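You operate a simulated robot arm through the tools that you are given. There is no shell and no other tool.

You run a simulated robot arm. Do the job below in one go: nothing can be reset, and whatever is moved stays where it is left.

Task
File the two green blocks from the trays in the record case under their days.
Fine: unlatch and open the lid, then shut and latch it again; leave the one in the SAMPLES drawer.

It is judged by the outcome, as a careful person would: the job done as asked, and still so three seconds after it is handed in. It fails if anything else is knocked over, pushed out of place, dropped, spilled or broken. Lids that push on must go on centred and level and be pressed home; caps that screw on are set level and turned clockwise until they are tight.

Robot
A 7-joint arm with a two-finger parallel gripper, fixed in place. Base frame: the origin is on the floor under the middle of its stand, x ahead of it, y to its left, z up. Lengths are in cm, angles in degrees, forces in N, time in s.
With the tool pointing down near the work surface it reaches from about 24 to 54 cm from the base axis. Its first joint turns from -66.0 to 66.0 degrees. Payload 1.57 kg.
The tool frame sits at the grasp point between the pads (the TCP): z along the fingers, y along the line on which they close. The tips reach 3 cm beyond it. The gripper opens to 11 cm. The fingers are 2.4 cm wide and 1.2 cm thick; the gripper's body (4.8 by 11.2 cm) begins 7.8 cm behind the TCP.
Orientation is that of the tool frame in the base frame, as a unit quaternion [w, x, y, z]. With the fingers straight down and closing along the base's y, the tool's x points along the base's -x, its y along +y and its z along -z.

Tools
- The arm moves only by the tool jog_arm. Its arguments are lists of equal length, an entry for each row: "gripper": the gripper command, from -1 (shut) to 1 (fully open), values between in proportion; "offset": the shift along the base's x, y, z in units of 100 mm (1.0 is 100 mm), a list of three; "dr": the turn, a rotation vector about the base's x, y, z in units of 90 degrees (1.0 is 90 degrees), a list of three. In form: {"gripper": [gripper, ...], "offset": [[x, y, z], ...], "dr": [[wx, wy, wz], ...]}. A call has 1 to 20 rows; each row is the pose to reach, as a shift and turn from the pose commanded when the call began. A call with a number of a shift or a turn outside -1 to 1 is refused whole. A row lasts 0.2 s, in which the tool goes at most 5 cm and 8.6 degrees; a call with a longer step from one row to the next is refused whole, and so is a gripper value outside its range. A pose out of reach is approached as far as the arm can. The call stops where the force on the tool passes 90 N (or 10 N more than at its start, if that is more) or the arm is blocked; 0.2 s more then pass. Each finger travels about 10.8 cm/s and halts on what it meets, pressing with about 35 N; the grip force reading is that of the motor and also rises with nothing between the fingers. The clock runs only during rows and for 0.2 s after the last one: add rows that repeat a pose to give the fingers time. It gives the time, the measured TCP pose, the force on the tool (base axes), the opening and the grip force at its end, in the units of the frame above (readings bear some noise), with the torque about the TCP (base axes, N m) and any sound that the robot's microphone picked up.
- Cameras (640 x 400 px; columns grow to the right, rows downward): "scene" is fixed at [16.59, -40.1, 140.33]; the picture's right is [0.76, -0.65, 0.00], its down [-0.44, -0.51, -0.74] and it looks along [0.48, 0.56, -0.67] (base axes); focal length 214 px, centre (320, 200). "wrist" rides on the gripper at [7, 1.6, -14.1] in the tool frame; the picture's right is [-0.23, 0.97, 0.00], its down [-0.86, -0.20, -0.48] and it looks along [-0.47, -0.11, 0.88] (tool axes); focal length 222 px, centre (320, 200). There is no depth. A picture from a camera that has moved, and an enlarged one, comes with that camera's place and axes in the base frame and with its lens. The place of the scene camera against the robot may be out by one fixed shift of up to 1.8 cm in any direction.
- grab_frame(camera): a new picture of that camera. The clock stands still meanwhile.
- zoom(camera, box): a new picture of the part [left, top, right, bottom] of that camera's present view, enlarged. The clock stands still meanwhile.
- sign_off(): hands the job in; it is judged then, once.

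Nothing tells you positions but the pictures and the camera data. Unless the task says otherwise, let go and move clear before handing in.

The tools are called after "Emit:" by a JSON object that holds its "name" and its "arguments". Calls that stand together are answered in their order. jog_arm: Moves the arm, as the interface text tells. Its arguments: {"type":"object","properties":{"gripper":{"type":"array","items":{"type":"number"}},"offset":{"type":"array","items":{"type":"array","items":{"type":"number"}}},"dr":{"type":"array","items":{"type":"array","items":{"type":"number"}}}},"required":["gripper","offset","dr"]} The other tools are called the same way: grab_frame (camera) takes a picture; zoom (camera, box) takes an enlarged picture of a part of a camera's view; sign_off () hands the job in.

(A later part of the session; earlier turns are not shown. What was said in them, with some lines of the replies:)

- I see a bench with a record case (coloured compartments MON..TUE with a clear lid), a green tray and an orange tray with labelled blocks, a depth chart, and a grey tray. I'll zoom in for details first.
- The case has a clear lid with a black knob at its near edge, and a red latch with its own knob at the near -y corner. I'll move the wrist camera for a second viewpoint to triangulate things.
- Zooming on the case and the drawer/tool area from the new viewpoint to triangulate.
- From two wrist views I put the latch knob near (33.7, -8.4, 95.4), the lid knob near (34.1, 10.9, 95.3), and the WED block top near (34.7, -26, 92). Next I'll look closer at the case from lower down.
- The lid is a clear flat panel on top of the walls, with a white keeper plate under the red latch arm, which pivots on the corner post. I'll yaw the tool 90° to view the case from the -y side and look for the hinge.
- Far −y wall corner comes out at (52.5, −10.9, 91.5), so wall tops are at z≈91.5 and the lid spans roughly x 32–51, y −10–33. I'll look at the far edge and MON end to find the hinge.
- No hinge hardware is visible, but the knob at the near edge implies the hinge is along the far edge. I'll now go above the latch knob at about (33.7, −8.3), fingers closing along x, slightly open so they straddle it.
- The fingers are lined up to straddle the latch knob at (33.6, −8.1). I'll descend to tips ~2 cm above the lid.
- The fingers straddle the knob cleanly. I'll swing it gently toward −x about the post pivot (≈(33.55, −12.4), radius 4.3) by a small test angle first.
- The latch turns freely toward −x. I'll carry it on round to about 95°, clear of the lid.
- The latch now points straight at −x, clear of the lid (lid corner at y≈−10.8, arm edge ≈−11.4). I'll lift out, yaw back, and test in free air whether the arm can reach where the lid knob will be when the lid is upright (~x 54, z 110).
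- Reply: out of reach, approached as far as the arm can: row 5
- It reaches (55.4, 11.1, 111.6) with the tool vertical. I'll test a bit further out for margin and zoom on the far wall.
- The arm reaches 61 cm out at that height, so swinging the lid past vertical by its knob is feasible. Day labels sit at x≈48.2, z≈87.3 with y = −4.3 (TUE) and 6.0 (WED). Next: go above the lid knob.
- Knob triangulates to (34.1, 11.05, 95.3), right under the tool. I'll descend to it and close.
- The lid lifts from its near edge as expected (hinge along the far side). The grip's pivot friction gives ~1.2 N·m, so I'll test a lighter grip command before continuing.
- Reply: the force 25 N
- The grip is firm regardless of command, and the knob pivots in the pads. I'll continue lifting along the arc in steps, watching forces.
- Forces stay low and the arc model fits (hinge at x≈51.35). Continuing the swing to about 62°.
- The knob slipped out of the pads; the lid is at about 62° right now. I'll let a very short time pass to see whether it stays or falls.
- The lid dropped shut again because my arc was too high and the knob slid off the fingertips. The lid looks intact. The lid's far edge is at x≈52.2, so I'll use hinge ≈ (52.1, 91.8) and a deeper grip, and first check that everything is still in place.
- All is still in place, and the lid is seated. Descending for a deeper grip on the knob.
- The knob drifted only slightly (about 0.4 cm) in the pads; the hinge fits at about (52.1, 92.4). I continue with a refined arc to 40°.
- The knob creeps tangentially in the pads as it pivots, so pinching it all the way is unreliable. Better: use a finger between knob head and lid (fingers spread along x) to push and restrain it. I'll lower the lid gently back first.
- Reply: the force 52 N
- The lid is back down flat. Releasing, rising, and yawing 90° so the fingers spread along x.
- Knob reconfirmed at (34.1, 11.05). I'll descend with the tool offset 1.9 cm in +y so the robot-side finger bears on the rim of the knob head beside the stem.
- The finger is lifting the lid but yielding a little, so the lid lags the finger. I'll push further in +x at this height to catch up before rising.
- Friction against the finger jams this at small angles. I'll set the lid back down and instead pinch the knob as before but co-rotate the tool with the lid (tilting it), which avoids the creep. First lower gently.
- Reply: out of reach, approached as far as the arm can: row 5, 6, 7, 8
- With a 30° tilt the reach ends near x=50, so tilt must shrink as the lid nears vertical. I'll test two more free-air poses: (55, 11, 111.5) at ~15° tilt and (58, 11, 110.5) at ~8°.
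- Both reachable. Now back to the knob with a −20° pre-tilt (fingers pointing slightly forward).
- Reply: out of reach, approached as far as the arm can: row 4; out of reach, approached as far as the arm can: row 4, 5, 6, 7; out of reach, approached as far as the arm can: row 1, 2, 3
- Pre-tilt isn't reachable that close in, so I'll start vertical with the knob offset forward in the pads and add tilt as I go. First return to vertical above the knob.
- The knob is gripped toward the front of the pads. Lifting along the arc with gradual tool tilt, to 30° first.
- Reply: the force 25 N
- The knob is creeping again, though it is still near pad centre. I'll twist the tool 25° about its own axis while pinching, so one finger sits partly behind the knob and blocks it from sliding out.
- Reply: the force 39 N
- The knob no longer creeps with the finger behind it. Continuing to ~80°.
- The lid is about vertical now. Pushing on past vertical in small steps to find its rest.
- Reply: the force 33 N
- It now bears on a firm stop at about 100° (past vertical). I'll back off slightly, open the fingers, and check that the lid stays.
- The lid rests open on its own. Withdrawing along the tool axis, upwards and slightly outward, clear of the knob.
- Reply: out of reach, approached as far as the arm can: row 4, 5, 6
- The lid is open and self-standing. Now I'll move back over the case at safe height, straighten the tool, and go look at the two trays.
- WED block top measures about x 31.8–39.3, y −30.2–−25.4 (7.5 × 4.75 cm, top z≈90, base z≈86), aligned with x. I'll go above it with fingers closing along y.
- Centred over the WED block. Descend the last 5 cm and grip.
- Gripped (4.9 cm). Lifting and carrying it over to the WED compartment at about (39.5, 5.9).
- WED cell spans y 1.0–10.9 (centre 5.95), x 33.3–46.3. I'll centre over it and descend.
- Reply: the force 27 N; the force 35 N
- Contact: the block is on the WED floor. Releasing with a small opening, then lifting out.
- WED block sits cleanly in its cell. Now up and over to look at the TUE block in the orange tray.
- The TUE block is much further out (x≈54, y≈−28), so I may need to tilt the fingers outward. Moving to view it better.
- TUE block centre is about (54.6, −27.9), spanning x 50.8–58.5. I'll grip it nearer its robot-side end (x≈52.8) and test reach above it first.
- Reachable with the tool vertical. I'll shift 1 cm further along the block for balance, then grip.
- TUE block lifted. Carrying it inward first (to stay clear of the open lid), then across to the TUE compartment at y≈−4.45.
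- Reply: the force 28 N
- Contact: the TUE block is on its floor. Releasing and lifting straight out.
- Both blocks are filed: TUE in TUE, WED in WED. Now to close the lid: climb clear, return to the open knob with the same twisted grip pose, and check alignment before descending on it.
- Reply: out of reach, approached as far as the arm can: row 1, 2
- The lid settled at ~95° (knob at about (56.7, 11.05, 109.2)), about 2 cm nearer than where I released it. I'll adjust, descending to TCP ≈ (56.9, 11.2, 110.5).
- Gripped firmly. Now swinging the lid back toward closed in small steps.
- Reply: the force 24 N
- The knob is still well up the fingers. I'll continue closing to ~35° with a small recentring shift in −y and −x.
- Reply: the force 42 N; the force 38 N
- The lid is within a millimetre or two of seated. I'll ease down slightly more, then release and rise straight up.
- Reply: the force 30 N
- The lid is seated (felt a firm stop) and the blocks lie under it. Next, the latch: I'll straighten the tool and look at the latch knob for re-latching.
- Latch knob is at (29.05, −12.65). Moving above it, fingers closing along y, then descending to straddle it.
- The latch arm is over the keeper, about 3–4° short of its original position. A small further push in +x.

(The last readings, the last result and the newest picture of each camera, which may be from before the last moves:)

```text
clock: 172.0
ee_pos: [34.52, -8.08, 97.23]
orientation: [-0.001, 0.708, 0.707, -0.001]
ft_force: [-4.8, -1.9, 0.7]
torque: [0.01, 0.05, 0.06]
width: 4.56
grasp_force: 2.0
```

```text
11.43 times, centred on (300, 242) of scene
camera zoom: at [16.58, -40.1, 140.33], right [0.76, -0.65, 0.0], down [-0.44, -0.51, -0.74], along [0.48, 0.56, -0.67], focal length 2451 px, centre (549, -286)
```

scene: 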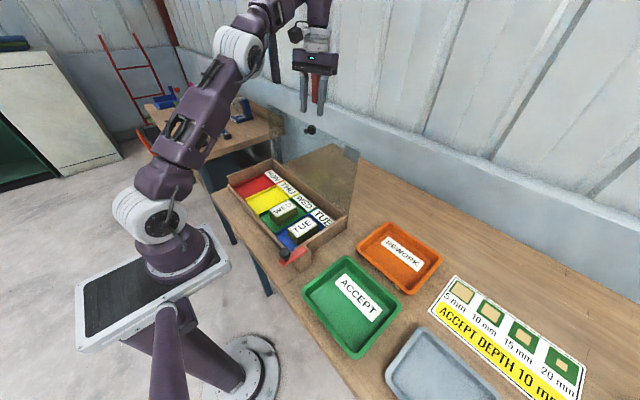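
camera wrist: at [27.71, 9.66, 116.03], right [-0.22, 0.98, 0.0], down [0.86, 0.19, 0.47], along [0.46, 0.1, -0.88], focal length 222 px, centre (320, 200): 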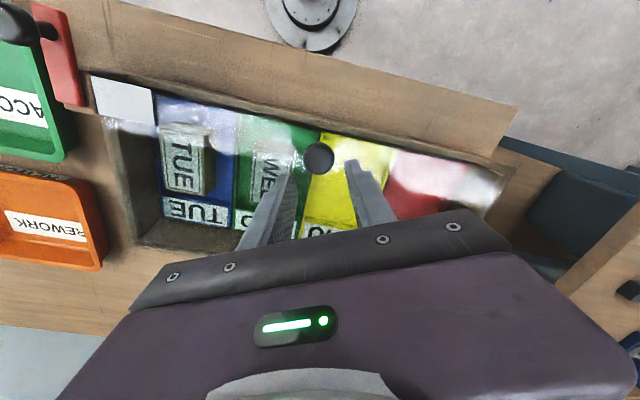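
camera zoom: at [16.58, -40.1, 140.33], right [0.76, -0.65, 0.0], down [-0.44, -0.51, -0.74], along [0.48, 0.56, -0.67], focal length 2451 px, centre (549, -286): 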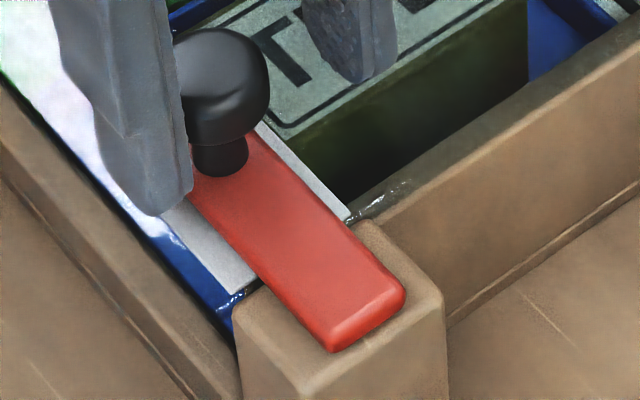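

The latch has reached its stop; it matches the original picture exactly. Backing off and lifting clear.

Emit:
{"name": "jog_arm", "arguments": {"gripper": [-0.25, -0.25, -0.25, -0.25, -0.25, -0.25, -0.25], "offset": [[-0.06, 0.0, 0], [-0.085, 0.0, 0], [-0.085, 0.0, 0.1], [-0.085, 0.0, 0.3], [-0.05, 0.0, 0.6], [0.0, 0.0, 0.9], [0.0, 0.0, 0.9]], "dr": [[0, 0, 0], [0, 0, 0], [0, 0, 0], [0, 0, 0], [0, 0, 0], [0, 0, 0], [0, 0, 0]]}}

Emit:
{"name": "jog_arm", "arguments": {"gripper": [-0.25, -0.25, -0.25, -0.25, -0.25, -0.25, -0.25, -0.25, -0.25, -0.25, -0.25, -0.25], "offset": [[0.0, 0.05, 0.1], [0.0, 0.1, 0.2], [0.0, 0.15, 0.3], [0.0, 0.2, 0.4], [0.0, 0.25, 0.5], [0.0, 0.3, 0.6], [0.0, 0.4, 0.7], [0.0, 0.5, 0.8], [0.0, 0.6, 0.9], [0.0, 0.7, 1.0], [0.0, 0.8, 1.0], [0.0, 0.8, 1.0]], "dr": [[0, 0, 0.09], [0, 0, 0.18], [0, 0, 0.27], [0, 0, 0.36], [0, 0, 0.45], [0, 0, 0.54], [0, 0, 0.63], [0, 0, 0.72], [0, 0, 0.81], [0, 0, 0.9], [0, 0, 0.99], [0, 0, 0.99]]}}

Emit:
{"name": "grab_frame", "arguments": {"camera": "scene"}}

Emit:
{"name": "zoom", "arguments": {"camera": "scene", "box": [280, 225, 320, 260]}}

Emit:
{"name": "zoom", "arguments": {"camera": "scene", "box": [210, 140, 370, 270]}}

Emit:
{"name": "grab_frame", "arguments": {"camera": "wrist"}}

```text
clock: 173.6
ee_pos: [34.41, -8.14, 106.26]
orientation: [0.0, 0.707, 0.707, 0.0]
ft_force: [0.5, 1.0, 0.4]
torque: [-0.01, 0.01, -0.01]
width: 4.14
grasp_force: 0.0
```

```text
clock: 176.2
ee_pos: [34.52, -0.07, 116.2]
orientation: [0.0, 0.007, 1.0, 0.0]
ft_force: [-0.1, -0.1, 0.1]
torque: [0.0, 0.01, -0.03]
width: 4.14
grasp_force: 0.0
```

```text
taken
```

scene: 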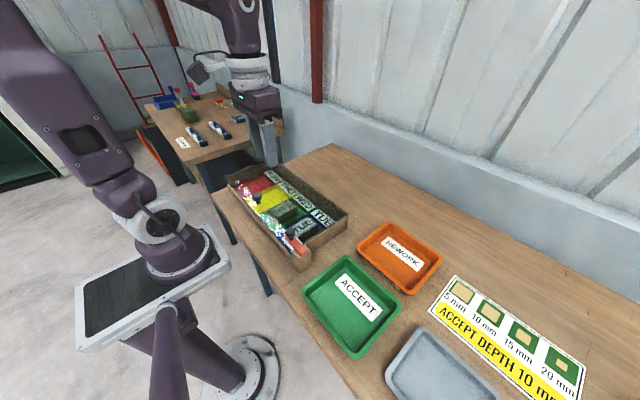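

```text
11.43 times, centred on (300, 242) of scene
camera zoom: at [16.59, -40.1, 140.33], right [0.76, -0.65, 0.0], down [-0.44, -0.51, -0.74], along [0.48, 0.56, -0.67], focal length 2451 px, centre (549, -286)
```

zoom: 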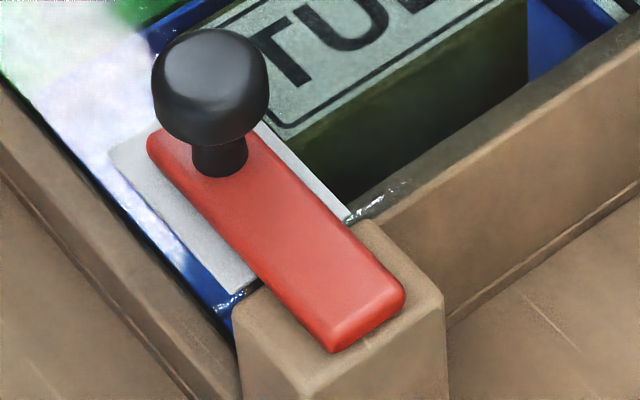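

```text
3.08 times, centred on (290, 205) of scene
camera zoom: at [16.59, -40.1, 140.33], right [0.76, -0.65, 0.0], down [-0.44, -0.51, -0.74], along [0.48, 0.56, -0.67], focal length 660 px, centre (412, 185)
```

zoom: 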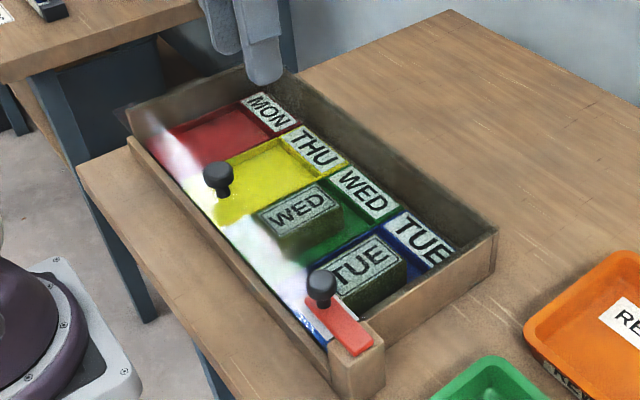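

```text
taken
camera wrist: at [27.49, 1.6, 130.35], right [0.24, 0.97, 0.0], down [0.85, -0.21, 0.48], along [0.46, -0.11, -0.88], focal length 222 px, centre (320, 200)
```

wrist: 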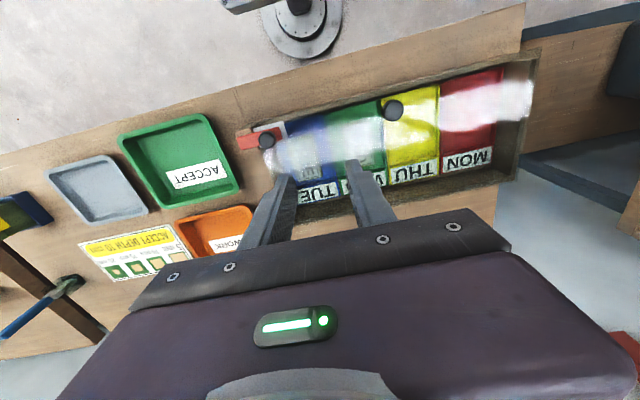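

Both blocks are in their day cells (TUE and WED). The lid is shut and the latch is back in its original position. The trays, chart and drawer block look undisturbed, and the arm is clear, so I'm handing in.

Emit:
{"name": "sign_off", "arguments": {}}

```text
The job is handed in.
```

Both green blocks from the trays are filed under their days in the record case, and I've handed the job in. The WED block is in the WED compartment and the TUE block is in the TUE compartment. The lid is shut, and the red latch is turned back over it, matching how it looked at the start.

While I was opening the lid, the knob slipped out of the gripper once and the lid fell shut from about 60°, before any block was in the case. I saw no damage and nothing was displaced. After that I lifted it with a different grip and lowered it under control when closing.

I left the block in the SAMPLES drawer alone. The trays and the depth chart look as they did before, and the arm is parked clear above the case.
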